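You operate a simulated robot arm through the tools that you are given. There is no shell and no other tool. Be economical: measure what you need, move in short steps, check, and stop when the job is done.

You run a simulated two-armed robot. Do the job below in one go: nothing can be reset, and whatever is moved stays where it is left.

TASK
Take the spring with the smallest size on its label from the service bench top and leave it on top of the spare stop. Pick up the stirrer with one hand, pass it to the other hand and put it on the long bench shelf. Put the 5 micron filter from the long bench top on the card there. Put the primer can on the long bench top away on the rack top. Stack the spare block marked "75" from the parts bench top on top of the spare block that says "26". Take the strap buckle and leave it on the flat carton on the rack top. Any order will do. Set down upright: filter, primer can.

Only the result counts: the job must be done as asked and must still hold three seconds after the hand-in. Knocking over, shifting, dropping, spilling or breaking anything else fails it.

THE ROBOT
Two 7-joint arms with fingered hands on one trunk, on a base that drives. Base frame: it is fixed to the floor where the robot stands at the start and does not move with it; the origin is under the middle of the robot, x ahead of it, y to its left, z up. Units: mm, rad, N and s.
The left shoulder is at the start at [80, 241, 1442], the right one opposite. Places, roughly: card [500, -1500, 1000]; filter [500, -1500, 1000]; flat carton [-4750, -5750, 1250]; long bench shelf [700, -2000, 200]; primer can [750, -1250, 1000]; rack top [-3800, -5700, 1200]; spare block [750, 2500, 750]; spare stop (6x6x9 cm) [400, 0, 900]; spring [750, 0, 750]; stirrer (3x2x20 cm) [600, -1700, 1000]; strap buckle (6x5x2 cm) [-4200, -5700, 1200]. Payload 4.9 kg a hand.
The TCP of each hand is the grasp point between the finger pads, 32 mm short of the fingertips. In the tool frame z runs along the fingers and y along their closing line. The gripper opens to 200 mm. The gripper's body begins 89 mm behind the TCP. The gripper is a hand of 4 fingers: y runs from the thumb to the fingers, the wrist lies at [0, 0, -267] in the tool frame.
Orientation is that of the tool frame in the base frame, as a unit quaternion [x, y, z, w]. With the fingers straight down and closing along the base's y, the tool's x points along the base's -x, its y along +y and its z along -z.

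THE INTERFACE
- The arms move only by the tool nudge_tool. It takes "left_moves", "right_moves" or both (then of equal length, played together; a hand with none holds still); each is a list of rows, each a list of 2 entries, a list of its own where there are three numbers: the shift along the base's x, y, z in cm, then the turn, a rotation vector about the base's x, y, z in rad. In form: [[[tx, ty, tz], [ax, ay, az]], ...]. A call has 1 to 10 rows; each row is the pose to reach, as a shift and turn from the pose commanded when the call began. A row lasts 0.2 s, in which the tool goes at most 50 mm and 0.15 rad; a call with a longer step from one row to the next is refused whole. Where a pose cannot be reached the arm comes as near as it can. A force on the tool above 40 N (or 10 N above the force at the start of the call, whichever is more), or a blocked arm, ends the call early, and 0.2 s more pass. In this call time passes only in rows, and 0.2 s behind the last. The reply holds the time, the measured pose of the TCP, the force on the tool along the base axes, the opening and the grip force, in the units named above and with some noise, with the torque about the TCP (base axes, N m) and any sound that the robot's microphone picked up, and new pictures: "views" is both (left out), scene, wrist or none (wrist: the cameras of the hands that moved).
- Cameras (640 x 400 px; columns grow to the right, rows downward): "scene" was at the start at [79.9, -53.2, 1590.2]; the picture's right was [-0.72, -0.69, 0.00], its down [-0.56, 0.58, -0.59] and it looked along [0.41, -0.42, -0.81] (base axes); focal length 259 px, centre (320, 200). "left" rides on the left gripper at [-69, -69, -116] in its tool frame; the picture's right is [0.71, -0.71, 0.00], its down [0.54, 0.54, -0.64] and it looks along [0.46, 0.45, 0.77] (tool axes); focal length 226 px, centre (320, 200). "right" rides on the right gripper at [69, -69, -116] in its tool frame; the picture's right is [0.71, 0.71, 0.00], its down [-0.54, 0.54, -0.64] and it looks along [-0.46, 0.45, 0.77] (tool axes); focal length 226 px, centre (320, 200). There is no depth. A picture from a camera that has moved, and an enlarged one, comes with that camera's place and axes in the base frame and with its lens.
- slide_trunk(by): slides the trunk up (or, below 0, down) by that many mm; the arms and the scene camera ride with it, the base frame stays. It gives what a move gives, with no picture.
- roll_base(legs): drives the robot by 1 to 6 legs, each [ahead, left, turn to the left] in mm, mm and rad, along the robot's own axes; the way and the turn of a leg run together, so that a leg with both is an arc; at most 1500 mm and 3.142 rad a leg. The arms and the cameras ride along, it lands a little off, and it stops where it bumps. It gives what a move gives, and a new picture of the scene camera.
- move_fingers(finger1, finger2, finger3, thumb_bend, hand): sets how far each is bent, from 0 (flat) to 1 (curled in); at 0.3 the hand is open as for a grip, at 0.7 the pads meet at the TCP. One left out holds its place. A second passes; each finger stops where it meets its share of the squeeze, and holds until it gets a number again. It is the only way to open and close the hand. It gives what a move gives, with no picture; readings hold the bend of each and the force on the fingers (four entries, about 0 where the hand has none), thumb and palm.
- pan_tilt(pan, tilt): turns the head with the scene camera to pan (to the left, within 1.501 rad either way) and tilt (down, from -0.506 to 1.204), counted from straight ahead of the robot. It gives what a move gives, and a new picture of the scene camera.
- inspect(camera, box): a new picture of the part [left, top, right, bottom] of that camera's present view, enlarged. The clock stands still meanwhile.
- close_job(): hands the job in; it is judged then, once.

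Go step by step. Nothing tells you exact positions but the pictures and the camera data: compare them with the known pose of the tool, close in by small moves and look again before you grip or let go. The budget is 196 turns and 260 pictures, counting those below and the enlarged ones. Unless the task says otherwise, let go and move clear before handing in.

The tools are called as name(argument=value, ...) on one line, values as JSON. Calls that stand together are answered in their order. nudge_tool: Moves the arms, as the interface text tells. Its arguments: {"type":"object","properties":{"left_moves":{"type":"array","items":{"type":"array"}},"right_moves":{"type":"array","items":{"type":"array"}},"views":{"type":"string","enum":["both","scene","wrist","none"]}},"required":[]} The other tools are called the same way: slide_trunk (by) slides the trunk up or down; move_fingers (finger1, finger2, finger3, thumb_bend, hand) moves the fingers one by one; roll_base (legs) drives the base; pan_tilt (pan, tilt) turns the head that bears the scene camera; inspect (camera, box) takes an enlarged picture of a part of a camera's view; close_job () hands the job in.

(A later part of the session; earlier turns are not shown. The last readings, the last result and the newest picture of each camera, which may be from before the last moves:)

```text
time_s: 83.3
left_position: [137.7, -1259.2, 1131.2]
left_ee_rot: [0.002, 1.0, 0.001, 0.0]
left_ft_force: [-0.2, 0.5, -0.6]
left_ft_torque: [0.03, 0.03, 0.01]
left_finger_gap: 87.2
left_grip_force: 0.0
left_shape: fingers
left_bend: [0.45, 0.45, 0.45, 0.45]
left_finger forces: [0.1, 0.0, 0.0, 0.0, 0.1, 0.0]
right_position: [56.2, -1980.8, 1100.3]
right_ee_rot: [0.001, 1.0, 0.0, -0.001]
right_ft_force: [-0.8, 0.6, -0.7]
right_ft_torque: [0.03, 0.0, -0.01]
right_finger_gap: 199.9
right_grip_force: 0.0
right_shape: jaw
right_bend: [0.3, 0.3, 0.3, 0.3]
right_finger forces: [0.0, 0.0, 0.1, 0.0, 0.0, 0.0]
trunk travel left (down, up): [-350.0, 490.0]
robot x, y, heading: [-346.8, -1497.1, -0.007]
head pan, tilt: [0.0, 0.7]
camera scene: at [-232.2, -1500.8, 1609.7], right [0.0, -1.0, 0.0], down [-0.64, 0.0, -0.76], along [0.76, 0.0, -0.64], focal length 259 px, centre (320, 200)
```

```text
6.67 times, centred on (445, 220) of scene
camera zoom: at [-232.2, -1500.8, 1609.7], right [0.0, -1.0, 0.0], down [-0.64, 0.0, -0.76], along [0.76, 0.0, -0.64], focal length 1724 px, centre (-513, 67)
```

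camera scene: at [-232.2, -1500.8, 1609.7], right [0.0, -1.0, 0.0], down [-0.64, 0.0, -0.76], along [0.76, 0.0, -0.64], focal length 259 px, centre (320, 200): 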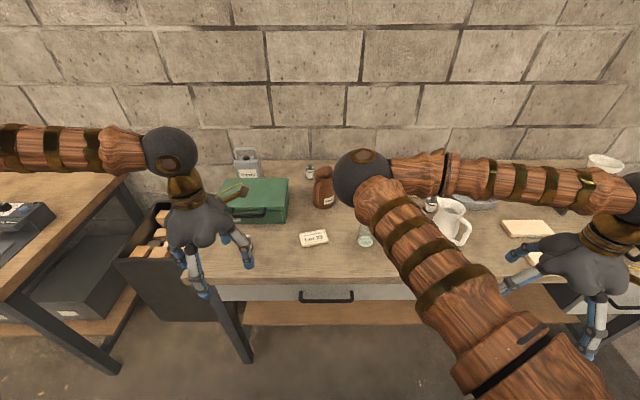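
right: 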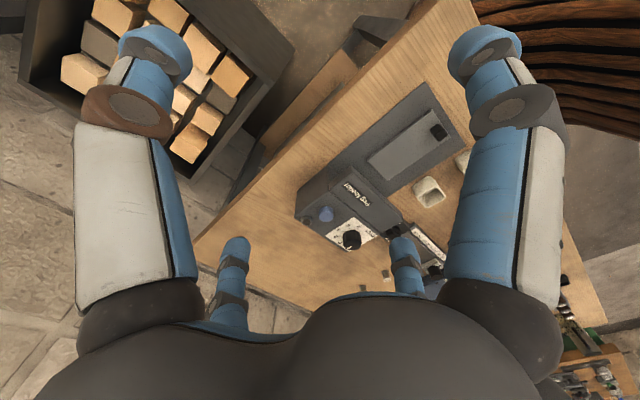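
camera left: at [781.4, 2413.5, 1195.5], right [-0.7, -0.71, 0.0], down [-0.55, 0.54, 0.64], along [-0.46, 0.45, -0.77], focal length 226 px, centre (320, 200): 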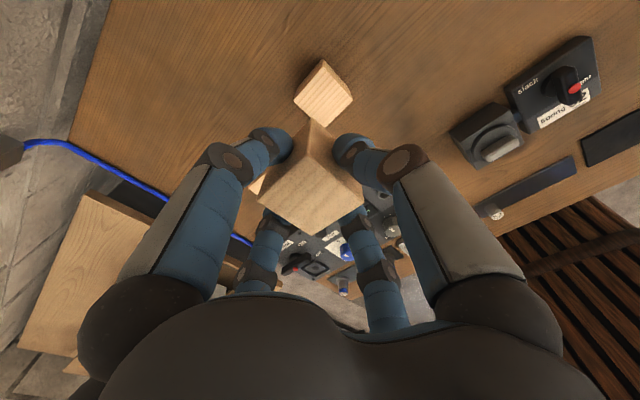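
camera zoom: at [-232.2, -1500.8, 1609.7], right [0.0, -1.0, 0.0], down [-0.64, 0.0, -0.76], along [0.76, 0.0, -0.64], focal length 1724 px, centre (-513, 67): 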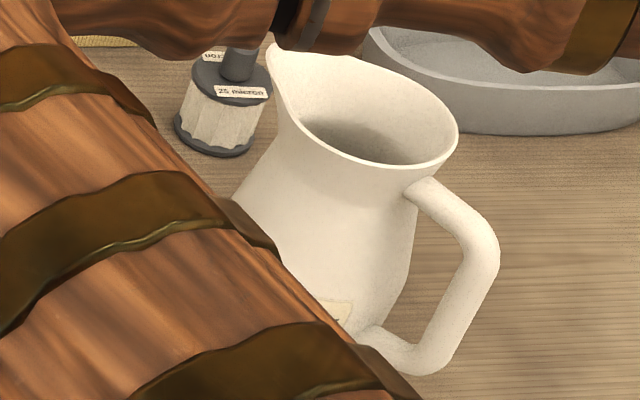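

The 5 micron filter is the one behind the brown jug, at about (848, −1457), with a knob top near z 928. The card "Lot 25" is near (433, −1480). I'll drive in closer.

inspect(camera="scene", box=[294, 220, 334, 256])

roll_base(legs=[[0, -150, 0], [380, 0, 0.004]])

```text
11.11 times, centred on (314, 238) of scene
camera zoom: at [-232.2, -1500.8, 1609.7], right [0.0, -1.0, 0.0], down [-0.64, 0.0, -0.76], along [0.76, 0.0, -0.64], focal length 2873 px, centre (387, -222)
```

zoom: 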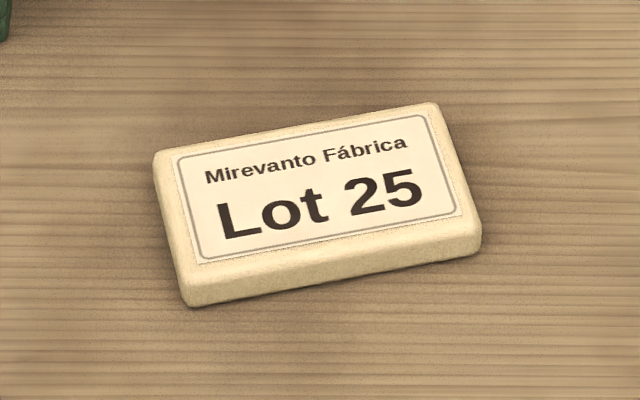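

```text
time_s: 86.7
left_position: [513.3, -1405.2, 1131.2]
left_ee_rot: [0.0, 1.0, 0.001, -0.001]
left_ft_force: [-0.3, 0.9, 0.4]
left_ft_torque: [0.0, 0.01, -0.01]
left_finger_gap: 87.1
left_grip_force: 0.1
left_shape: fingers
left_bend: [0.45, 0.45, 0.45, 0.45]
left_finger forces: [0.0, 0.0, 0.1, 0.0, 0.1, 0.1]
right_position: [436.0, -2126.7, 1101.9]
right_ee_rot: [0.0, 1.0, 0.0, 0.0]
right_ft_force: [0.0, -0.2, 0.6]
right_ft_torque: [0.04, -0.02, 0.02]
right_finger_gap: 199.9
right_grip_force: 0.1
right_shape: jaw
right_bend: [0.3, 0.3, 0.3, 0.3]
right_finger forces: [0.1, 0.1, 0.1, 0.0, 0.1, 0.1]
trunk travel left (down, up): [-350.0, 490.0]
robot x, y, heading: [31.1, -1645.5, 0.003]
head pan, tilt: [0.0, 0.7]
camera scene: at [144.2, -1647.8, 1609.8], right [0.0, -1.0, 0.0], down [-0.64, 0.0, -0.77], along [0.77, 0.0, -0.64], focal length 259 px, centre (320, 200)
```

scene: 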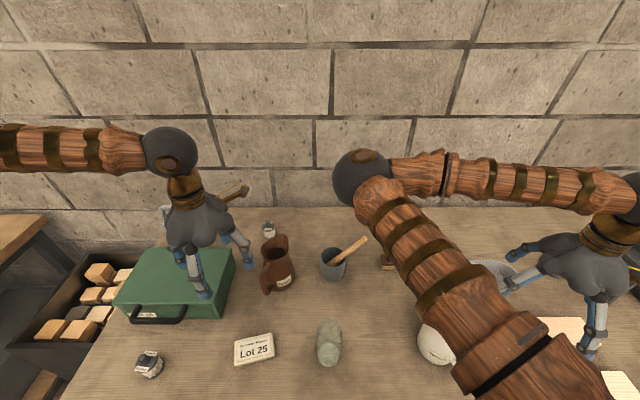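

Let me enlarge this closer view for accurate positions, and check the flat things at the right in case one is the card.

inspect(camera="scene", box=[225, 205, 375, 299])

inspect(camera="scene", box=[480, 250, 640, 400])

inspect(camera="right", box=[0, 0, 640, 400])

```text
4.26 times, centred on (300, 252) of scene
camera zoom: at [144.2, -1647.8, 1609.8], right [0.0, -1.0, 0.0], down [-0.64, 0.0, -0.77], along [0.77, 0.0, -0.64], focal length 1100 px, centre (405, -21)
```

zoom: 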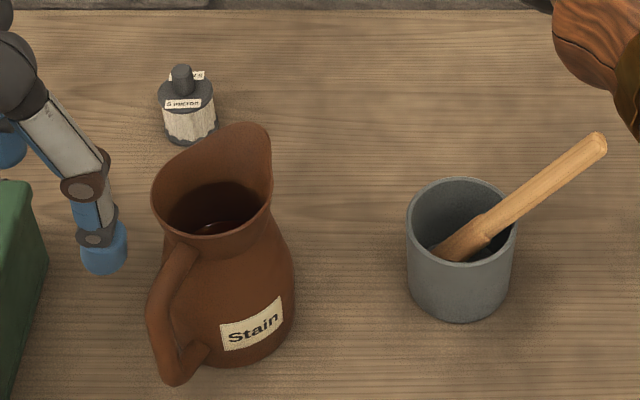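

```text
2.67 times, centred on (560, 325) of scene
camera zoom: at [144.2, -1647.8, 1609.8], right [0.0, -1.0, 0.0], down [-0.64, 0.0, -0.77], along [0.77, 0.0, -0.64], focal length 690 px, centre (-320, -133)
```

zoom: 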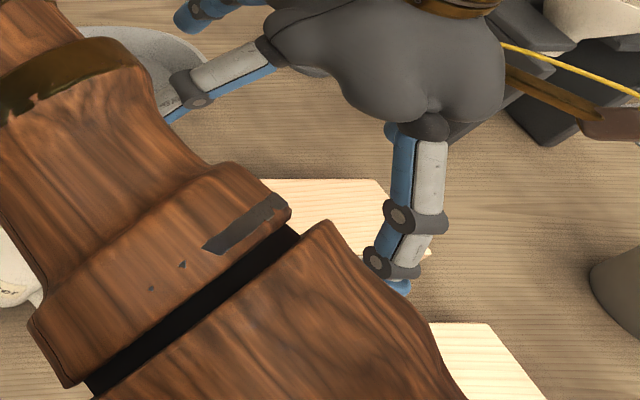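

```text
1.00 times, centred on (320, 200) of right (not enlarged: the box is as wide or as high as the picture)
camera zoom: at [367.7, -2194.8, 1217.7], right [-0.71, 0.71, 0.0], down [0.54, 0.54, 0.64], along [0.45, 0.46, -0.77], focal length 226 px, centre (320, 200)
```

zoom: 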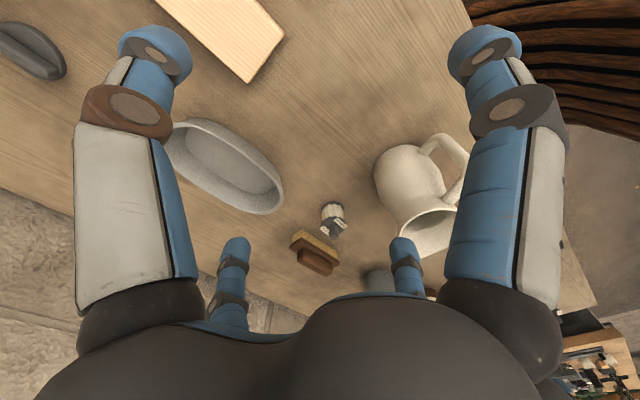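

The flat things on the right are wood panels, so "Lot 25" is the card. I suspect this bench is higher than 850, so I'll use the left wrist camera to triangulate.

inspect(camera="left", box=[0, 0, 640, 400])

inspect(camera="scene", box=[224, 320, 284, 380])

```text
1.00 times, centred on (320, 200) of left (not enlarged: the box is as wide or as high as the picture)
camera zoom: at [581.7, -1474.2, 1250.1], right [-0.71, -0.71, 0.0], down [-0.54, 0.54, 0.64], along [-0.45, 0.46, -0.77], focal length 226 px, centre (320, 200)
```

zoom: 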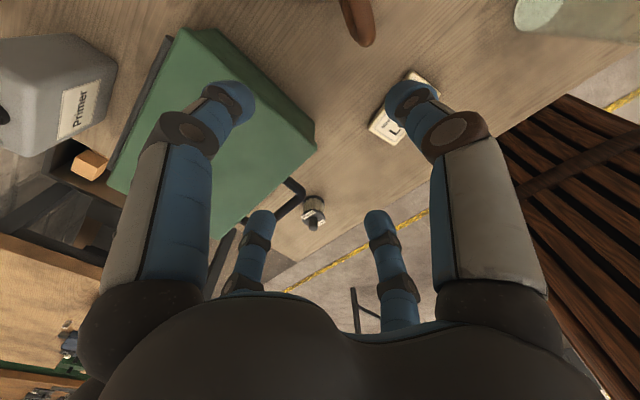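

```text
6.67 times, centred on (254, 350) of scene
camera zoom: at [144.2, -1647.8, 1609.8], right [0.0, -1.0, 0.0], down [-0.64, 0.0, -0.77], along [0.77, 0.0, -0.64], focal length 1724 px, centre (760, -800)
```

zoom: 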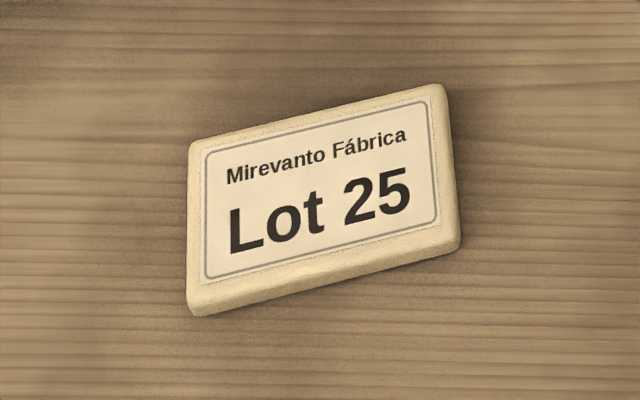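

The card top is at about (402, −1481, 901), so this bench is at z≈889. That puts the filter at (793, −1460) with its knob from z 937 to 962. I'll move the left hand above the filter.

move_fingers(hand="left", finger1=0.55, finger2=0.55, finger3=0.55, thumb_bend=0.55)

nudge_tool(left_moves=[[[2, 0, 3], [0, 0, 0]], [[6, 0, 4], [0, 0, 0]], [[10, -1, 4], [0, 0, 0]], [[14, -2, 4], [0, 0, 0]], [[18, -3, 4], [0, 0, 0]], [[22, -4, 3], [0, 0, 0]], [[25, -5, 1], [0, 0, 0]], [[28, -5.5, -2], [0, 0, 0]]], views="both")

```text
time_s: 87.7
left_position: [514.2, -1404.4, 1131.4]
left_ee_rot: [-0.001, 1.0, 0.0, 0.0]
left_ft_force: [0.1, 0.1, 0.2]
left_ft_torque: [0.01, 0.01, 0.01]
left_finger_gap: 51.4
left_grip_force: 0.0
left_shape: fingers
left_bend: [0.55, 0.55, 0.55, 0.55]
left_finger forces: [0.0, 0.0, 0.1, 0.0, 0.0, 0.1]
right_position: [436.1, -2126.2, 1102.5]
right_ee_rot: [0.0, 1.0, 0.0, 0.0]
right_ft_force: [0.0, -0.2, -0.6]
right_ft_torque: [-0.02, 0.0, 0.0]
right_finger_gap: 200.0
right_grip_force: 0.0
right_shape: jaw
right_bend: [0.3, 0.3, 0.3, 0.3]
right_finger forces: [0.1, 0.1, 0.1, 0.1, 0.0, 0.0]
trunk travel left (down, up): [-350.0, 490.0]
robot x, y, heading: [33.2, -1644.9, -0.0]
head pan, tilt: [0.0, 0.7]
```

```text
time_s: 89.5
left_position: [795.8, -1459.8, 1110.7]
left_ee_rot: [0.0, 1.0, 0.0, -0.001]
left_ft_force: [0.9, -0.1, -0.7]
left_ft_torque: [0.03, 0.03, -0.02]
left_finger_gap: 51.5
left_grip_force: 0.1
left_shape: fingers
left_bend: [0.55, 0.55, 0.55, 0.55]
left_finger forces: [0.1, 0.1, 0.1, 0.0, 0.0, 0.0]
right_position: [436.9, -2126.7, 1099.9]
right_ee_rot: [0.0, 1.0, 0.001, 0.0]
right_ft_force: [0.9, -0.3, -0.3]
right_ft_torque: [-0.01, 0.06, 0.01]
right_finger_gap: 200.0
right_grip_force: 0.1
right_shape: jaw
right_bend: [0.3, 0.3, 0.3, 0.3]
right_finger forces: [0.0, 0.0, 0.0, 0.0, 0.1, 0.1]
trunk travel left (down, up): [-350.0, 490.0]
robot x, y, heading: [27.6, -1645.4, 0.002]
head pan, tilt: [0.0, 0.7]
camera scene: at [147.8, -1648.1, 1609.5], right [0.0, -1.0, 0.0], down [-0.65, 0.0, -0.76], along [0.76, 0.0, -0.65], focal length 259 px, centre (320, 200)
camera left: at [863.6, -1529.5, 1228.3], right [-0.71, -0.71, 0.0], down [-0.54, 0.54, 0.64], along [-0.46, 0.46, -0.76], focal length 226 px, centre (320, 200)
```

scene: 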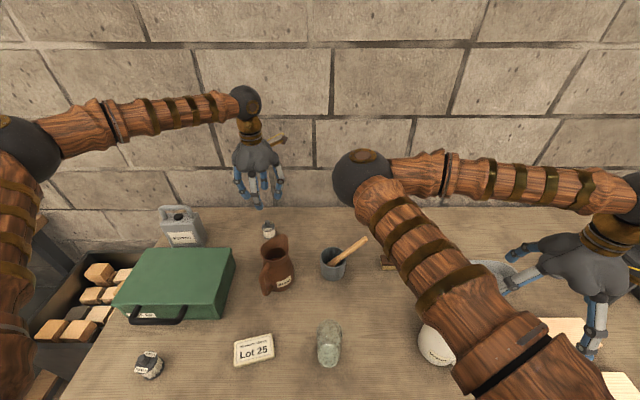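
left: 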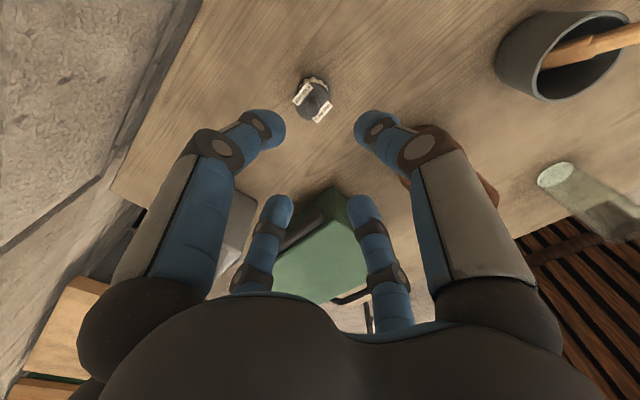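

nudge_tool(left_moves=[[[0.8, -0.5, -4], [0, 0, 0]], [[0.8, -0.5, -8.5], [0, 0, 0]]], views="wrist")

inspect(camera="left", box=[250, 60, 390, 180])

```text
time_s: 90.1
left_position: [804.0, -1464.5, 1026.5]
left_ee_rot: [0.0, 1.0, 0.0, 0.001]
left_ft_force: [0.0, -0.5, -0.5]
left_ft_torque: [0.0, 0.0, 0.0]
left_finger_gap: 50.9
left_grip_force: 0.1
left_shape: fingers
left_bend: [0.55, 0.55, 0.55, 0.55]
left_finger forces: [0.1, 0.0, 0.0, 0.1, 0.1, 0.0]
right_position: [438.1, -2125.7, 1100.6]
right_ee_rot: [0.0, 1.0, -0.001, -0.001]
right_ft_force: [0.0, -0.8, 0.1]
right_ft_torque: [0.01, 0.03, -0.01]
right_finger_gap: 200.0
right_grip_force: 0.2
right_shape: jaw
right_bend: [0.3, 0.3, 0.3, 0.3]
right_finger forces: [0.0, 0.0, 0.0, 0.0, 0.0, 0.0]
trunk travel left (down, up): [-350.0, 490.0]
robot x, y, heading: [33.2, -1644.2, -0.003]
head pan, tilt: [0.0, 0.7]
camera left: at [871.7, -1533.6, 1143.4], right [-0.71, -0.71, 0.0], down [-0.54, 0.54, 0.64], along [-0.45, 0.45, -0.77], focal length 226 px, centre (320, 200)
```

left: 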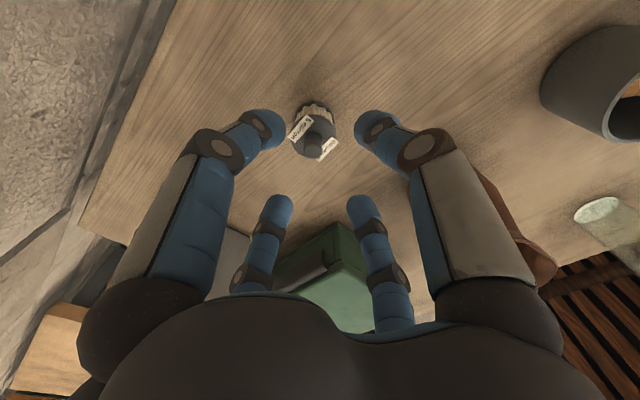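

```text
3.33 times, centred on (320, 120) of left
camera zoom: at [871.7, -1533.6, 1143.4], right [-0.71, -0.71, 0.0], down [-0.54, 0.54, 0.64], along [-0.45, 0.45, -0.77], focal length 754 px, centre (320, 467)
```

zoom: 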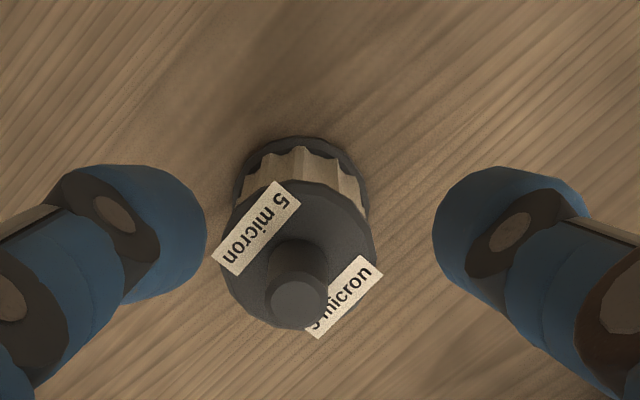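

nudge_tool(left_moves=[[[0.4, 0.25, -2], [0, 0, 0]], [[0.4, 0.25, -4.3], [0, 0, 0]]], views="none")

inspect(camera="left", box=[250, 80, 390, 200])

```text
time_s: 90.7
left_position: [806.8, -1464.0, 983.8]
left_ee_rot: [0.0, 1.0, 0.0, -0.001]
left_ft_force: [-0.1, -0.9, -0.7]
left_ft_torque: [0.01, -0.01, 0.0]
left_finger_gap: 51.3
left_grip_force: 0.1
left_shape: fingers
left_bend: [0.55, 0.55, 0.55, 0.55]
left_finger forces: [0.1, 0.1, 0.1, 0.1, 0.1, 0.0]
right_position: [436.6, -2125.8, 1101.0]
right_ee_rot: [0.001, 1.0, 0.0, 0.0]
right_ft_force: [0.3, -0.9, 0.1]
right_ft_torque: [-0.02, 0.0, 0.02]
right_finger_gap: 200.0
right_grip_force: 0.1
right_shape: jaw
right_bend: [0.3, 0.3, 0.3, 0.3]
right_finger forces: [0.1, 0.0, 0.1, 0.0, 0.1, 0.0]
trunk travel left (down, up): [-350.0, 490.0]
robot x, y, heading: [34.0, -1648.9, 0.001]
head pan, tilt: [0.0, 0.7]
```

```text
3.33 times, centred on (320, 140) of left
camera zoom: at [874.5, -1531.9, 1100.4], right [-0.71, -0.71, 0.0], down [-0.54, 0.54, 0.64], along [-0.46, 0.45, -0.77], focal length 754 px, centre (320, 400)
```

zoom: 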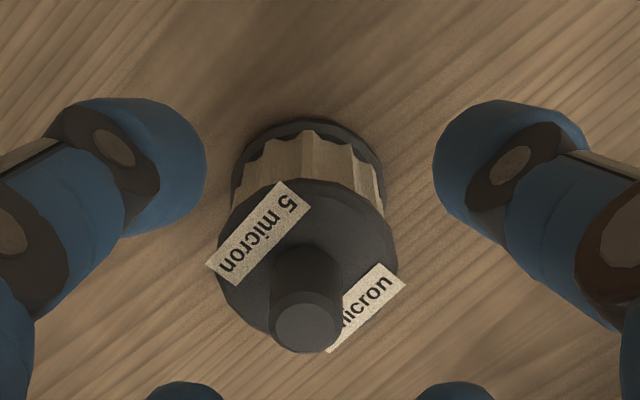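

nudge_tool(left_moves=[[[0.3, 0, -1.2], [0, 0, 0]]], views="none")

move_fingers(hand="left", finger1=0.75, finger2=0.75, finger3=0.75, thumb_bend=0.75)

inspect(camera="left", box=[250, 80, 390, 200])

```text
time_s: 91.1
left_position: [810.4, -1462.2, 970.3]
left_ee_rot: [0.0, 1.0, -0.001, 0.0]
left_ft_force: [0.7, -0.5, 0.2]
left_ft_torque: [0.0, -0.02, 0.01]
left_finger_gap: 51.1
left_grip_force: 0.1
left_shape: fingers
left_bend: [0.55, 0.55, 0.55, 0.55]
left_finger forces: [0.0, 0.1, 0.0, 0.0, 0.0, 0.1]
right_position: [437.4, -2127.2, 1101.3]
right_ee_rot: [0.0, 1.0, 0.0, -0.001]
right_ft_force: [0.3, -0.5, -1.0]
right_ft_torque: [-0.04, 0.01, 0.0]
right_finger_gap: 199.8
right_grip_force: 0.1
right_shape: jaw
right_bend: [0.3, 0.3, 0.3, 0.3]
right_finger forces: [0.1, 0.0, 0.0, 0.1, 0.0, 0.1]
trunk travel left (down, up): [-350.0, 490.0]
robot x, y, heading: [31.1, -1645.1, -0.002]
head pan, tilt: [0.0, 0.7]
```

```text
time_s: 92.1
left_position: [810.4, -1461.8, 970.7]
left_ee_rot: [0.0, 1.0, 0.0, 0.0]
left_ft_force: [-0.2, -0.7, -0.3]
left_ft_torque: [0.0, 0.03, 0.0]
left_finger_gap: 4.8
left_grip_force: 19.6
left_shape: fingers
left_bend: [0.67, 0.66, 0.67, 0.68]
left_finger forces: [7.9, 10.9, 8.9, 0.0, 11.7, 0.0]
right_position: [436.4, -2126.8, 1101.7]
right_ee_rot: [0.001, 1.0, 0.0, 0.0]
right_ft_force: [-0.8, -0.1, 0.2]
right_ft_torque: [0.0, 0.02, 0.0]
right_finger_gap: 199.8
right_grip_force: 0.1
right_shape: jaw
right_bend: [0.3, 0.3, 0.3, 0.3]
right_finger forces: [0.0, 0.1, 0.1, 0.0, 0.0, 0.1]
trunk travel left (down, up): [-350.0, 490.0]
robot x, y, heading: [33.6, -1650.7, -0.001]
head pan, tilt: [0.0, 0.7]
```

```text
3.33 times, centred on (320, 140) of left
camera zoom: at [877.0, -1531.7, 1089.4], right [-0.71, -0.71, 0.0], down [-0.54, 0.54, 0.64], along [-0.45, 0.46, -0.77], focal length 754 px, centre (320, 400)
```

zoom: 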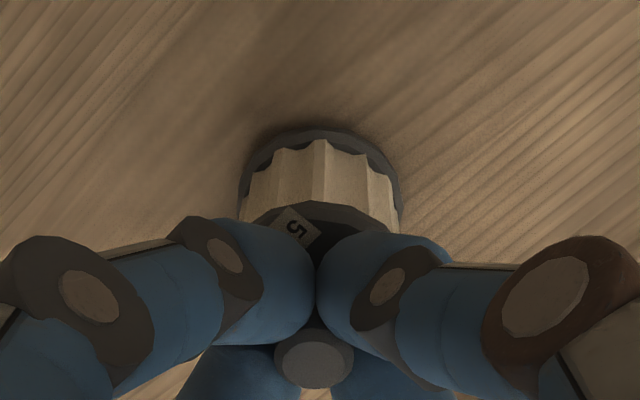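

The filter is gripped upright. I'll lift it high and then back the base so it comes over the card.

nudge_tool(left_moves=[[[0, 0, 4], [0, 0, 0]], [[0, 0, 8.5], [0, 0, 0]], [[0, 0, 13], [0, 0, 0]], [[0, 0, 17.5], [0, 0, 0]], [[0, 0, 22], [0, 0, 0]]], views="none")

roll_base(legs=[[-408, -20, 0]])

```text
time_s: 93.3
left_position: [808.8, -1463.8, 1192.0]
left_ee_rot: [0.001, 1.0, 0.0, 0.0]
left_ft_force: [0.0, -0.3, -0.2]
left_ft_torque: [0.03, -0.01, 0.01]
left_finger_gap: 4.4
left_grip_force: 19.9
left_shape: fingers
left_bend: [0.67, 0.66, 0.67, 0.68]
left_finger forces: [8.2, 10.7, 8.8, 0.0, 11.6, 0.1]
right_position: [435.8, -2127.7, 1100.9]
right_ee_rot: [0.0, 1.0, 0.0, -0.001]
right_ft_force: [-0.2, -0.2, 0.1]
right_ft_torque: [0.0, 0.0, 0.0]
right_finger_gap: 199.9
right_grip_force: 0.0
right_shape: jaw
right_bend: [0.3, 0.3, 0.3, 0.3]
right_finger forces: [0.0, 0.0, 0.0, 0.0, 0.0, 0.1]
trunk travel left (down, up): [-350.0, 490.0]
robot x, y, heading: [31.3, -1648.6, 0.001]
head pan, tilt: [0.0, 0.7]
```

```text
time_s: 95.8
left_position: [406.6, -1482.9, 1189.6]
left_ee_rot: [0.0, 1.0, 0.0, -0.002]
left_ft_force: [0.4, -0.6, -0.1]
left_ft_torque: [0.01, 0.04, -0.03]
left_finger_gap: 4.9
left_grip_force: 20.0
left_shape: fingers
left_bend: [0.67, 0.66, 0.67, 0.68]
left_finger forces: [8.0, 10.8, 8.7, 0.0, 11.7, 0.0]
right_position: [33.0, -2146.0, 1099.7]
right_ee_rot: [-0.001, 1.0, 0.0, -0.001]
right_ft_force: [-0.3, 0.2, -0.5]
right_ft_torque: [-0.01, 0.02, -0.03]
right_finger_gap: 200.3
right_grip_force: 0.1
right_shape: jaw
right_bend: [0.3, 0.3, 0.3, 0.3]
right_finger forces: [0.1, 0.1, 0.0, 0.0, 0.0, 0.0]
trunk travel left (down, up): [-350.0, 490.0]
robot x, y, heading: [-375.0, -1667.0, -0.003]
head pan, tilt: [0.0, 0.7]
camera scene: at [-258.0, -1667.3, 1609.5], right [0.0, -1.0, 0.0], down [-0.65, 0.0, -0.76], along [0.76, 0.0, -0.65], focal length 259 px, centre (320, 200)
```

scene: 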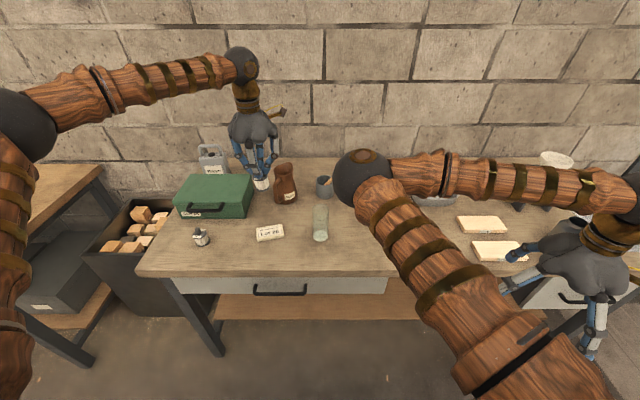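

nudge_tool(left_moves=[[[0, 0, -4.5], [0, 0, 0]], [[0, 0, -9], [0, 0, 0]], [[0, 0, -13.5], [0, 0, 0]]], views="none")

inspect(camera="left", box=[220, 60, 420, 200])

inspect(camera="scene", box=[230, 190, 310, 250])

```text
time_s: 96.6
left_position: [404.3, -1482.4, 1057.8]
left_ee_rot: [-0.001, 1.0, 0.0, 0.0]
left_ft_force: [0.5, -0.1, -0.6]
left_ft_torque: [-0.02, -0.01, 0.03]
left_finger_gap: 4.6
left_grip_force: 19.3
left_shape: fingers
left_bend: [0.67, 0.66, 0.67, 0.68]
left_finger forces: [8.2, 10.9, 8.8, 0.1, 11.6, 0.0]
right_position: [32.6, -2146.4, 1100.5]
right_ee_rot: [0.0, 1.0, 0.0, -0.001]
right_ft_force: [0.0, 0.3, 0.0]
right_ft_torque: [0.0, 0.02, -0.02]
right_finger_gap: 200.0
right_grip_force: 0.0
right_shape: jaw
right_bend: [0.3, 0.3, 0.3, 0.3]
right_finger forces: [0.0, 0.0, 0.0, 0.1, 0.0, 0.0]
trunk travel left (down, up): [-350.0, 490.0]
robot x, y, heading: [-373.5, -1665.0, -0.002]
head pan, tilt: [0.0, 0.7]
```

```text
2.86 times, centred on (320, 130) of left
camera zoom: at [472.7, -1551.9, 1175.0], right [-0.71, -0.71, 0.0], down [-0.54, 0.54, 0.64], along [-0.45, 0.45, -0.77], focal length 646 px, centre (320, 400)
```

zoom: 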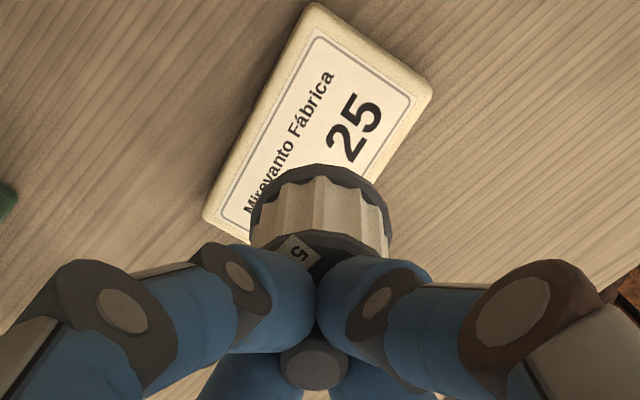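

```text
6.67 times, centred on (270, 220) of scene
camera zoom: at [-259.1, -1667.2, 1609.7], right [0.0, -1.0, 0.0], down [-0.64, 0.0, -0.76], along [0.76, 0.0, -0.64], focal length 1724 px, centre (653, 67)
```

zoom: 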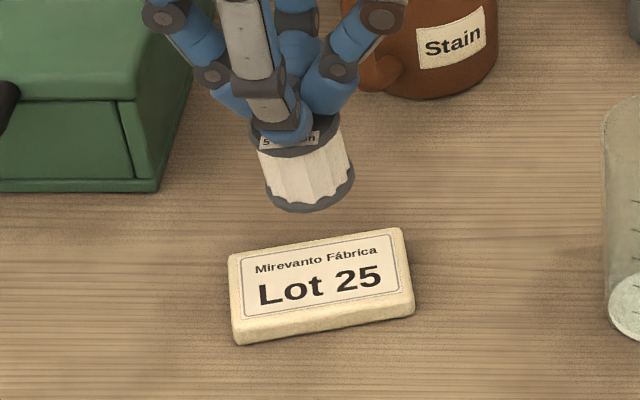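

Positioned within about 3 mm of the card centre. I'll lower to just above it and check.

nudge_tool(left_moves=[[[0.1, -0.15, -3], [0, 0, 0]], [[0.1, -0.15, -6], [0, 0, 0]]], views="none")

inspect(camera="scene", box=[230, 190, 310, 250])

inspect(camera="left", box=[220, 80, 420, 220])

```text
time_s: 97.2
left_position: [407.6, -1483.1, 995.4]
left_ee_rot: [0.0, 1.0, 0.001, 0.0]
left_ft_force: [0.4, 0.8, -0.6]
left_ft_torque: [0.0, 0.02, -0.02]
left_finger_gap: 4.4
left_grip_force: 19.3
left_shape: fingers
left_bend: [0.67, 0.66, 0.67, 0.68]
left_finger forces: [8.1, 10.9, 8.6, 0.1, 11.5, 0.1]
right_position: [32.1, -2145.4, 1101.1]
right_ee_rot: [0.0, 1.0, 0.0, -0.001]
right_ft_force: [0.3, 0.5, 0.3]
right_ft_torque: [-0.02, 0.04, -0.02]
right_finger_gap: 199.8
right_grip_force: 0.0
right_shape: jaw
right_bend: [0.3, 0.3, 0.3, 0.3]
right_finger forces: [0.1, 0.0, 0.1, 0.0, 0.1, 0.0]
trunk travel left (down, up): [-350.0, 490.0]
robot x, y, heading: [-371.5, -1665.8, 0.004]
head pan, tilt: [0.0, 0.7]
```

```text
6.67 times, centred on (270, 220) of scene
camera zoom: at [-258.2, -1666.9, 1609.6], right [0.0, -1.0, 0.0], down [-0.64, 0.0, -0.76], along [0.76, 0.0, -0.64], focal length 1724 px, centre (653, 67)
```

zoom: 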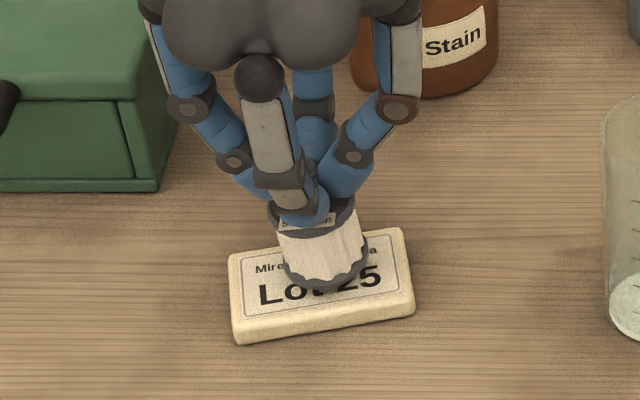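

```text
2.86 times, centred on (320, 150) of left
camera zoom: at [475.1, -1552.5, 1113.9], right [-0.71, -0.71, 0.0], down [-0.54, 0.54, 0.64], along [-0.45, 0.45, -0.77], focal length 646 px, centre (320, 343)
```

zoom: 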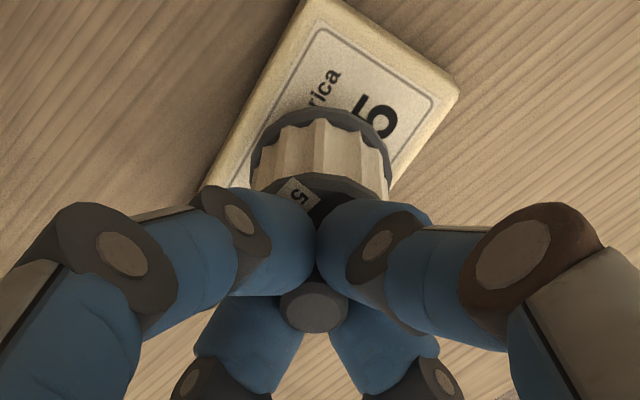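

nudge_tool(left_moves=[[[-0.1, 0, -0.4], [0, 0, 0]], [[-0.1, 0, -0.7], [0, 0, 0]]], views="none")

nudge_tool(left_moves=[[[0, 0, -0.15], [0, 0, 0]], [[0, 0, -0.3], [0, 0, 0]]], views="none")

nudge_tool(left_moves=[[[0, 0, -0.1], [0, 0, 0]], [[0, 0, -0.2], [0, 0, 0]]], views="none")

```text
time_s: 97.8
left_position: [404.0, -1484.0, 989.3]
left_ee_rot: [-0.001, 1.0, -0.001, 0.0]
left_ft_force: [0.2, 0.0, -0.6]
left_ft_torque: [0.01, -0.03, 0.02]
left_finger_gap: 4.4
left_grip_force: 20.0
left_shape: fingers
left_bend: [0.67, 0.66, 0.67, 0.68]
left_finger forces: [8.1, 10.7, 8.6, 0.0, 11.4, 0.0]
right_position: [32.2, -2145.7, 1101.8]
right_ee_rot: [-0.001, 1.0, 0.0, -0.001]
right_ft_force: [0.0, -0.5, -0.2]
right_ft_torque: [0.01, 0.04, -0.01]
right_finger_gap: 199.8
right_grip_force: 0.1
right_shape: jaw
right_bend: [0.3, 0.3, 0.3, 0.3]
right_finger forces: [0.0, 0.0, 0.0, 0.0, 0.1, 0.1]
trunk travel left (down, up): [-350.0, 490.0]
robot x, y, heading: [-373.1, -1668.0, 0.002]
head pan, tilt: [0.0, 0.7]
```

```text
time_s: 98.4
left_position: [405.9, -1484.8, 986.7]
left_ee_rot: [0.0, 1.0, 0.0, 0.0]
left_ft_force: [-0.2, 1.2, -0.8]
left_ft_torque: [0.01, 0.01, 0.0]
left_finger_gap: 4.2
left_grip_force: 20.1
left_shape: fingers
left_bend: [0.67, 0.66, 0.67, 0.68]
left_finger forces: [8.1, 10.8, 8.7, 0.0, 11.5, 0.0]
right_position: [32.3, -2146.0, 1101.0]
right_ee_rot: [0.0, 1.0, 0.0, -0.002]
right_ft_force: [0.0, 0.5, 0.4]
right_ft_torque: [0.01, 0.01, -0.01]
right_finger_gap: 200.0
right_grip_force: 0.1
right_shape: jaw
right_bend: [0.3, 0.3, 0.3, 0.3]
right_finger forces: [0.1, 0.1, 0.1, 0.0, 0.0, 0.0]
trunk travel left (down, up): [-350.0, 490.0]
robot x, y, heading: [-372.6, -1665.6, 0.002]
head pan, tilt: [0.0, 0.7]
```

```text
time_s: 99.0
left_position: [405.9, -1484.8, 985.8]
left_ee_rot: [0.0, 1.0, 0.0, 0.001]
left_ft_force: [0.9, -2.1, 5.3]
left_ft_torque: [-0.03, 0.01, -0.02]
left_finger_gap: 4.5
left_grip_force: 21.4
left_shape: fingers
left_bend: [0.67, 0.66, 0.67, 0.68]
left_finger forces: [9.0, 11.5, 9.6, 0.1, 13.2, 0.1]
right_position: [31.4, -2146.3, 1101.2]
right_ee_rot: [-0.001, 1.0, 0.001, 0.0]
right_ft_force: [-1.2, 0.6, -0.5]
right_ft_torque: [-0.03, 0.0, 0.01]
right_finger_gap: 199.9
right_grip_force: 0.0
right_shape: jaw
right_bend: [0.3, 0.3, 0.3, 0.3]
right_finger forces: [0.0, 0.0, 0.0, 0.1, 0.0, 0.0]
trunk travel left (down, up): [-350.0, 490.0]
robot x, y, heading: [-371.4, -1668.2, -0.001]
head pan, tilt: [0.0, 0.7]
```

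Contact at 985. I'll open and rise.

move_fingers(hand="left", finger1=0.5, finger2=0.5, finger3=0.5, thumb_bend=0.5)

nudge_tool(left_moves=[[[0, 0, 4], [0, 0, 0]], [[0, 0, 8], [0, 0, 0]], [[0, 0, 12], [0, 0, 0]], [[0, 0, 16.5], [0, 0, 0]], [[0, 0, 21], [0, 0, 0]]], views="both")

```text
time_s: 100.0
left_position: [405.8, -1483.8, 985.3]
left_ee_rot: [0.001, 1.0, 0.001, 0.0]
left_ft_force: [-0.8, -1.0, 0.6]
left_ft_torque: [-0.04, 0.03, -0.05]
left_finger_gap: 68.7
left_grip_force: 0.0
left_shape: fingers
left_bend: [0.5, 0.5, 0.5, 0.5]
left_finger forces: [0.0, 0.0, 0.1, 0.1, 0.0, 0.1]
right_position: [31.7, -2145.3, 1101.9]
right_ee_rot: [-0.001, 1.0, 0.001, 0.0]
right_ft_force: [0.0, 0.3, 0.2]
right_ft_torque: [0.0, 0.01, -0.01]
right_finger_gap: 199.7
right_grip_force: 0.0
right_shape: jaw
right_bend: [0.3, 0.3, 0.3, 0.3]
right_finger forces: [0.0, 0.1, 0.1, 0.1, 0.0, 0.0]
trunk travel left (down, up): [-350.0, 490.0]
robot x, y, heading: [-374.7, -1666.1, -0.001]
head pan, tilt: [0.0, 0.7]
```

```text
time_s: 101.2
left_position: [404.2, -1485.6, 1195.9]
left_ee_rot: [0.0, 1.0, 0.0, 0.0]
left_ft_force: [0.3, 0.7, 0.1]
left_ft_torque: [0.0, -0.03, 0.02]
left_finger_gap: 69.1
left_grip_force: 0.1
left_shape: fingers
left_bend: [0.5, 0.5, 0.5, 0.5]
left_finger forces: [0.0, 0.0, 0.0, 0.1, 0.0, 0.0]
right_position: [31.8, -2146.8, 1101.6]
right_ee_rot: [-0.001, 1.0, 0.0, 0.001]
right_ft_force: [0.3, -0.8, 0.1]
right_ft_torque: [0.0, -0.03, -0.02]
right_finger_gap: 199.8
right_grip_force: 0.1
right_shape: jaw
right_bend: [0.3, 0.3, 0.3, 0.3]
right_finger forces: [0.1, 0.0, 0.1, 0.1, 0.0, 0.0]
trunk travel left (down, up): [-350.0, 490.0]
robot x, y, heading: [-373.8, -1664.0, -0.003]
head pan, tilt: [0.0, 0.7]
camera scene: at [-260.6, -1668.0, 1609.7], right [0.0, -1.0, 0.0], down [-0.64, 0.0, -0.77], along [0.77, 0.0, -0.64], focal length 259 px, centre (320, 200)
camera left: at [472.1, -1553.8, 1312.9], right [-0.71, -0.71, 0.0], down [-0.54, 0.54, 0.64], along [-0.45, 0.46, -0.77], focal length 226 px, centre (320, 200)
```

scene: 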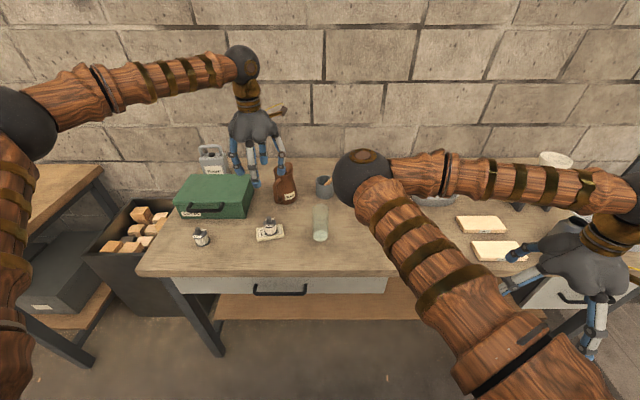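
left: 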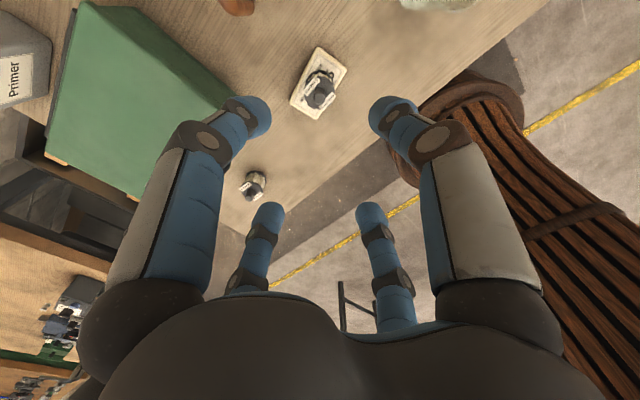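

The filter stands on the card. Next is the stirrer: I'll raise the right hand, half-close it and drive forward again to measure the stick.

nudge_tool(right_moves=[[[0, 0, 4.5], [0, 0, 0]], [[0, 0, 9], [0, 0, 0]], [[0, 0, 13.5], [0, 0, 0]]], views="none")

roll_base(legs=[[350, 0, 0]])

inspect(camera="scene", box=[290, 215, 390, 290])

inspect(camera="left", box=[0, 0, 640, 400])

```text
time_s: 102.0
left_position: [405.7, -1484.4, 1194.4]
left_ee_rot: [-0.001, 1.0, 0.0, 0.0]
left_ft_force: [-0.4, 0.0, -0.8]
left_ft_torque: [-0.01, -0.03, 0.02]
left_finger_gap: 68.9
left_grip_force: 0.2
left_shape: fingers
left_bend: [0.5, 0.5, 0.5, 0.5]
left_finger forces: [0.0, 0.0, 0.0, 0.0, 0.0, 0.0]
right_position: [30.3, -2145.9, 1235.9]
right_ee_rot: [-0.001, 1.0, 0.0, -0.002]
right_ft_force: [-0.2, 0.0, 0.4]
right_ft_torque: [-0.01, -0.01, 0.01]
right_finger_gap: 199.8
right_grip_force: 0.1
right_shape: jaw
right_bend: [0.3, 0.3, 0.3, 0.3]
right_finger forces: [0.1, 0.0, 0.1, 0.0, 0.1, 0.1]
trunk travel left (down, up): [-350.0, 490.0]
robot x, y, heading: [-375.1, -1668.3, -0.003]
head pan, tilt: [0.0, 0.7]
```

```text
time_s: 104.3
left_position: [756.0, -1485.9, 1195.5]
left_ee_rot: [0.001, 1.0, 0.0, 0.001]
left_ft_force: [-0.4, 0.4, 0.0]
left_ft_torque: [0.01, 0.01, 0.01]
left_finger_gap: 69.0
left_grip_force: 0.1
left_shape: fingers
left_bend: [0.5, 0.5, 0.5, 0.5]
left_finger forces: [0.0, 0.0, 0.0, 0.0, 0.0, 0.0]
right_position: [380.6, -2147.8, 1236.0]
right_ee_rot: [0.001, 1.0, 0.0, 0.0]
right_ft_force: [0.4, -0.1, 0.2]
right_ft_torque: [0.04, -0.05, 0.0]
right_finger_gap: 200.0
right_grip_force: 0.1
right_shape: jaw
right_bend: [0.3, 0.3, 0.3, 0.3]
right_finger forces: [0.1, 0.0, 0.1, 0.0, 0.1, 0.1]
trunk travel left (down, up): [-350.0, 490.0]
robot x, y, heading: [-20.3, -1663.5, 0.008]
head pan, tilt: [0.0, 0.7]
camera scene: at [91.0, -1668.0, 1609.8], right [0.0, -1.0, 0.0], down [-0.64, 0.0, -0.77], along [0.77, 0.0, -0.64], focal length 259 px, centre (320, 200)
```

scene: 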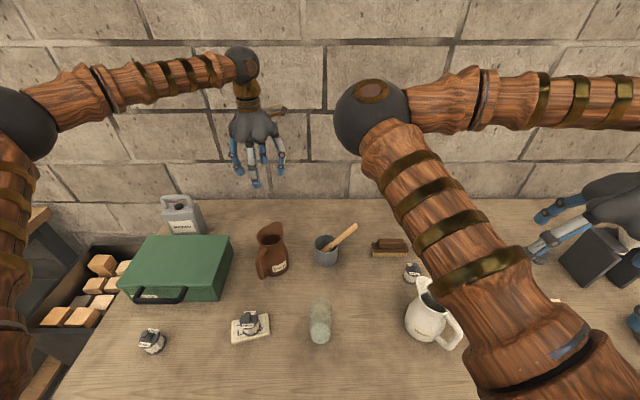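

```text
5.33 times, centred on (340, 252) of scene
camera zoom: at [91.0, -1668.0, 1609.8], right [0.0, -1.0, 0.0], down [-0.64, 0.0, -0.77], along [0.77, 0.0, -0.64], focal length 1379 px, centre (213, -80)
```

zoom: 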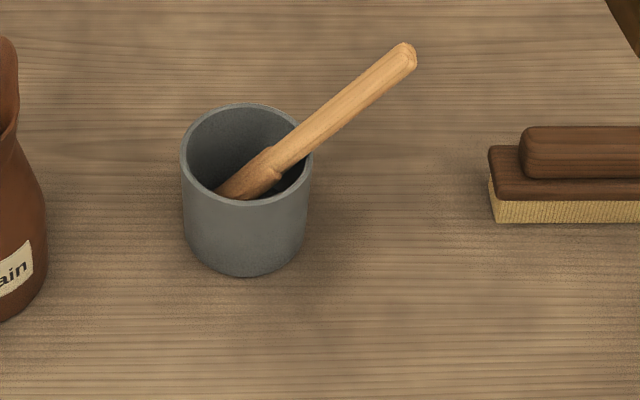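

```text
1.00 times, centred on (320, 200) of left (not enlarged: the box is as wide or as high as the picture)
camera zoom: at [824.0, -1555.4, 1312.8], right [-0.71, -0.71, 0.0], down [-0.54, 0.54, 0.64], along [-0.45, 0.46, -0.77], focal length 226 px, centre (320, 200)
```

zoom: 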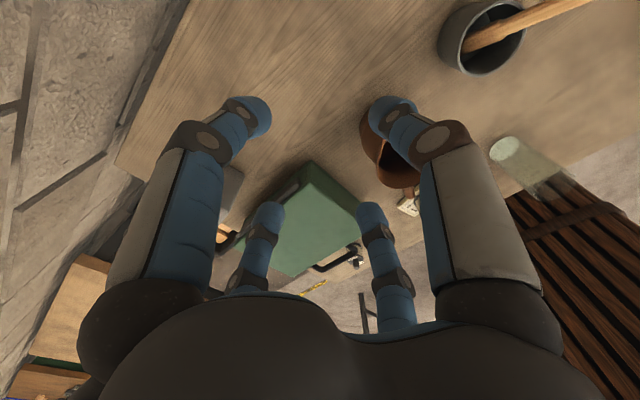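

inspect(camera="left", box=[420, 0, 620, 100])

inspect(camera="right", box=[0, 0, 640, 400])

```text
3.20 times, centred on (520, 50) of left
camera zoom: at [824.0, -1555.4, 1312.8], right [-0.71, -0.71, 0.0], down [-0.54, 0.54, 0.64], along [-0.45, 0.46, -0.77], focal length 723 px, centre (-320, 680)
```

zoom: 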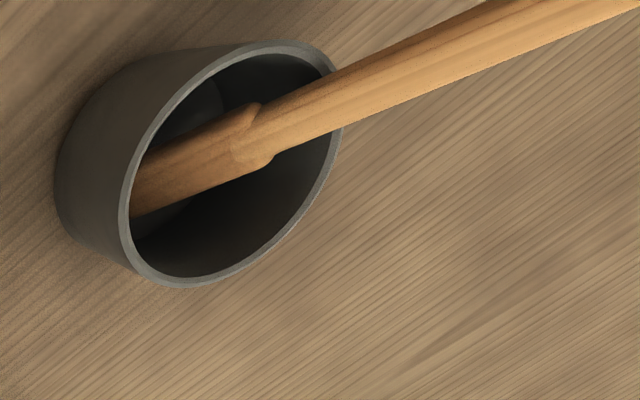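

```text
1.00 times, centred on (320, 200) of right (not enlarged: the box is as wide or as high as the picture)
camera zoom: at [313.3, -2215.5, 1352.9], right [-0.71, 0.71, 0.0], down [0.54, 0.54, 0.64], along [0.46, 0.45, -0.77], focal length 226 px, centre (320, 200)
```

zoom: 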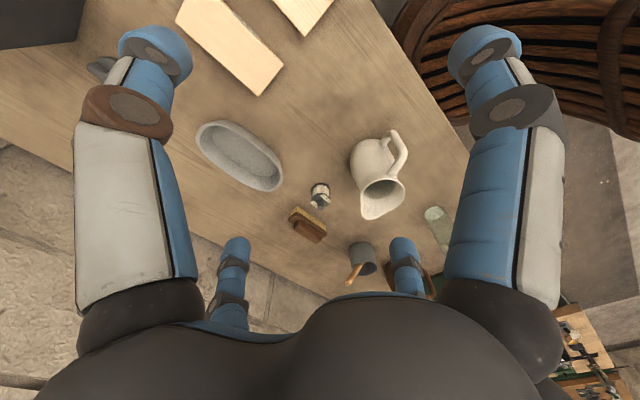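

inspect(camera="right", box=[320, 230, 400, 300])

```text
5.71 times, centred on (360, 265) of right
camera zoom: at [313.3, -2215.5, 1352.9], right [-0.71, 0.71, 0.0], down [0.54, 0.54, 0.64], along [0.46, 0.45, -0.77], focal length 1292 px, centre (91, -171)
```

zoom: 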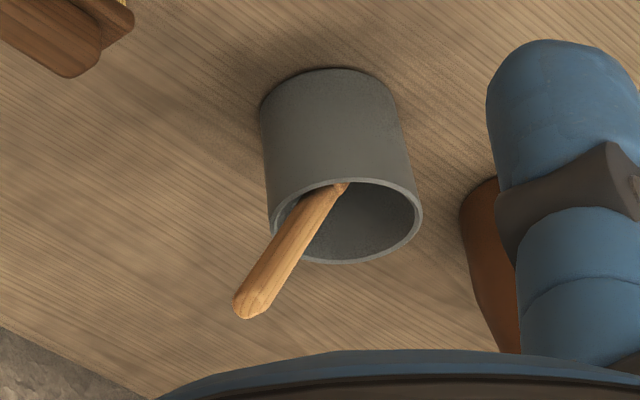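

The stirrer tip is at about (648, −1777, 1039) and it leans 36° toward −y. I'll bring the right hand in line with it, tilted 0.636 rad, and stop 9 cm short.

move_fingers(hand="right", finger1=0.5, finger2=0.5, finger3=0.5, thumb_bend=0.5)

nudge_tool(right_moves=[[[2.7, 3.4, 0], [0.07, 0, 0]], [[5.4, 6.8, 0], [0.14, 0, 0]], [[8.1, 10.1, -1], [0.21, 0, 0]], [[10.8, 13.5, -3], [0.28, 0, 0]], [[13.5, 16.9, -5], [0.35, 0, 0]], [[16.1, 20.2, -7], [0.42, 0, 0]], [[18.8, 23.6, -9], [0.49, 0, 0]], [[21.5, 27, -11], [0.55, 0, 0]], [[24.2, 30.4, -13], [0.6, 0, 0]], [[26.9, 33.8, -15.3], [0.636, 0, 0]]], views="both")

```text
time_s: 105.3
left_position: [756.9, -1485.9, 1193.0]
left_ee_rot: [0.0, 1.0, 0.0, 0.0]
left_ft_force: [0.7, 0.0, 0.7]
left_ft_torque: [0.03, -0.01, 0.03]
left_finger_gap: 68.8
left_grip_force: 0.1
left_shape: fingers
left_bend: [0.5, 0.5, 0.5, 0.5]
left_finger forces: [0.0, 0.0, 0.1, 0.1, 0.0, 0.1]
right_position: [382.6, -2148.4, 1236.4]
right_ee_rot: [0.002, 1.0, 0.0, 0.0]
right_ft_force: [-0.5, -0.2, -0.5]
right_ft_torque: [0.01, -0.03, 0.0]
right_finger_gap: 69.9
right_grip_force: 0.1
right_shape: fingers
right_bend: [0.5, 0.5, 0.5, 0.5]
right_finger forces: [0.0, 0.1, 0.1, 0.1, 0.0, 0.0]
trunk travel left (down, up): [-350.0, 490.0]
robot x, y, heading: [-22.4, -1667.2, -0.005]
head pan, tilt: [0.0, 0.7]
```

```text
time_s: 107.5
left_position: [758.7, -1487.2, 1193.3]
left_ee_rot: [0.001, 1.0, 0.0, 0.0]
left_ft_force: [0.7, 0.2, 0.2]
left_ft_torque: [-0.03, 0.07, 0.03]
left_finger_gap: 68.6
left_grip_force: 0.1
left_shape: fingers
left_bend: [0.5, 0.5, 0.5, 0.5]
left_finger forces: [0.0, 0.0, 0.0, 0.0, 0.0, 0.1]
right_position: [652.2, -1809.1, 1083.1]
right_ee_rot: [0.001, 0.95, 0.313, -0.001]
right_ft_force: [0.5, 0.2, -0.4]
right_ft_torque: [-0.01, 0.01, 0.04]
right_finger_gap: 69.6
right_grip_force: 0.0
right_shape: fingers
right_bend: [0.5, 0.5, 0.5, 0.5]
right_finger forces: [0.0, 0.0, 0.0, 0.0, 0.1, 0.0]
trunk travel left (down, up): [-350.0, 490.0]
robot x, y, heading: [-17.3, -1667.1, 0.004]
head pan, tilt: [0.0, 0.7]
camera scene: at [94.1, -1667.1, 1609.6], right [0.0, -1.0, 0.0], down [-0.65, 0.0, -0.76], along [0.76, 0.0, -0.65], focal length 259 px, centre (320, 200)
camera right: at [584.9, -1932.8, 1135.6], right [-0.7, 0.57, 0.42], down [0.54, 0.05, 0.84], along [0.46, 0.82, -0.35], focal length 226 px, centre (320, 200)
```

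scene: 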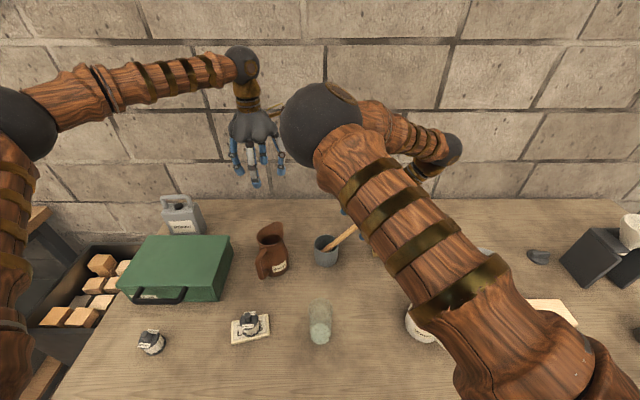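
right: 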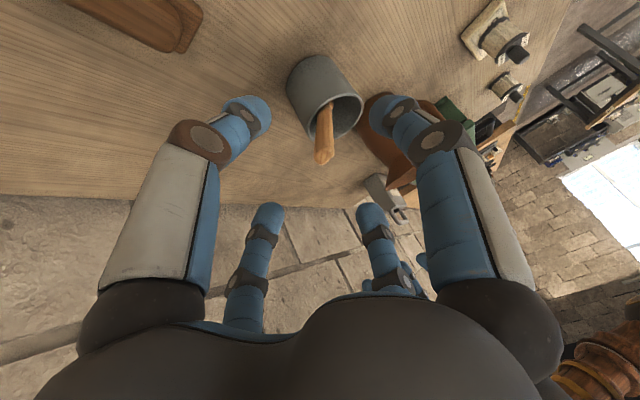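

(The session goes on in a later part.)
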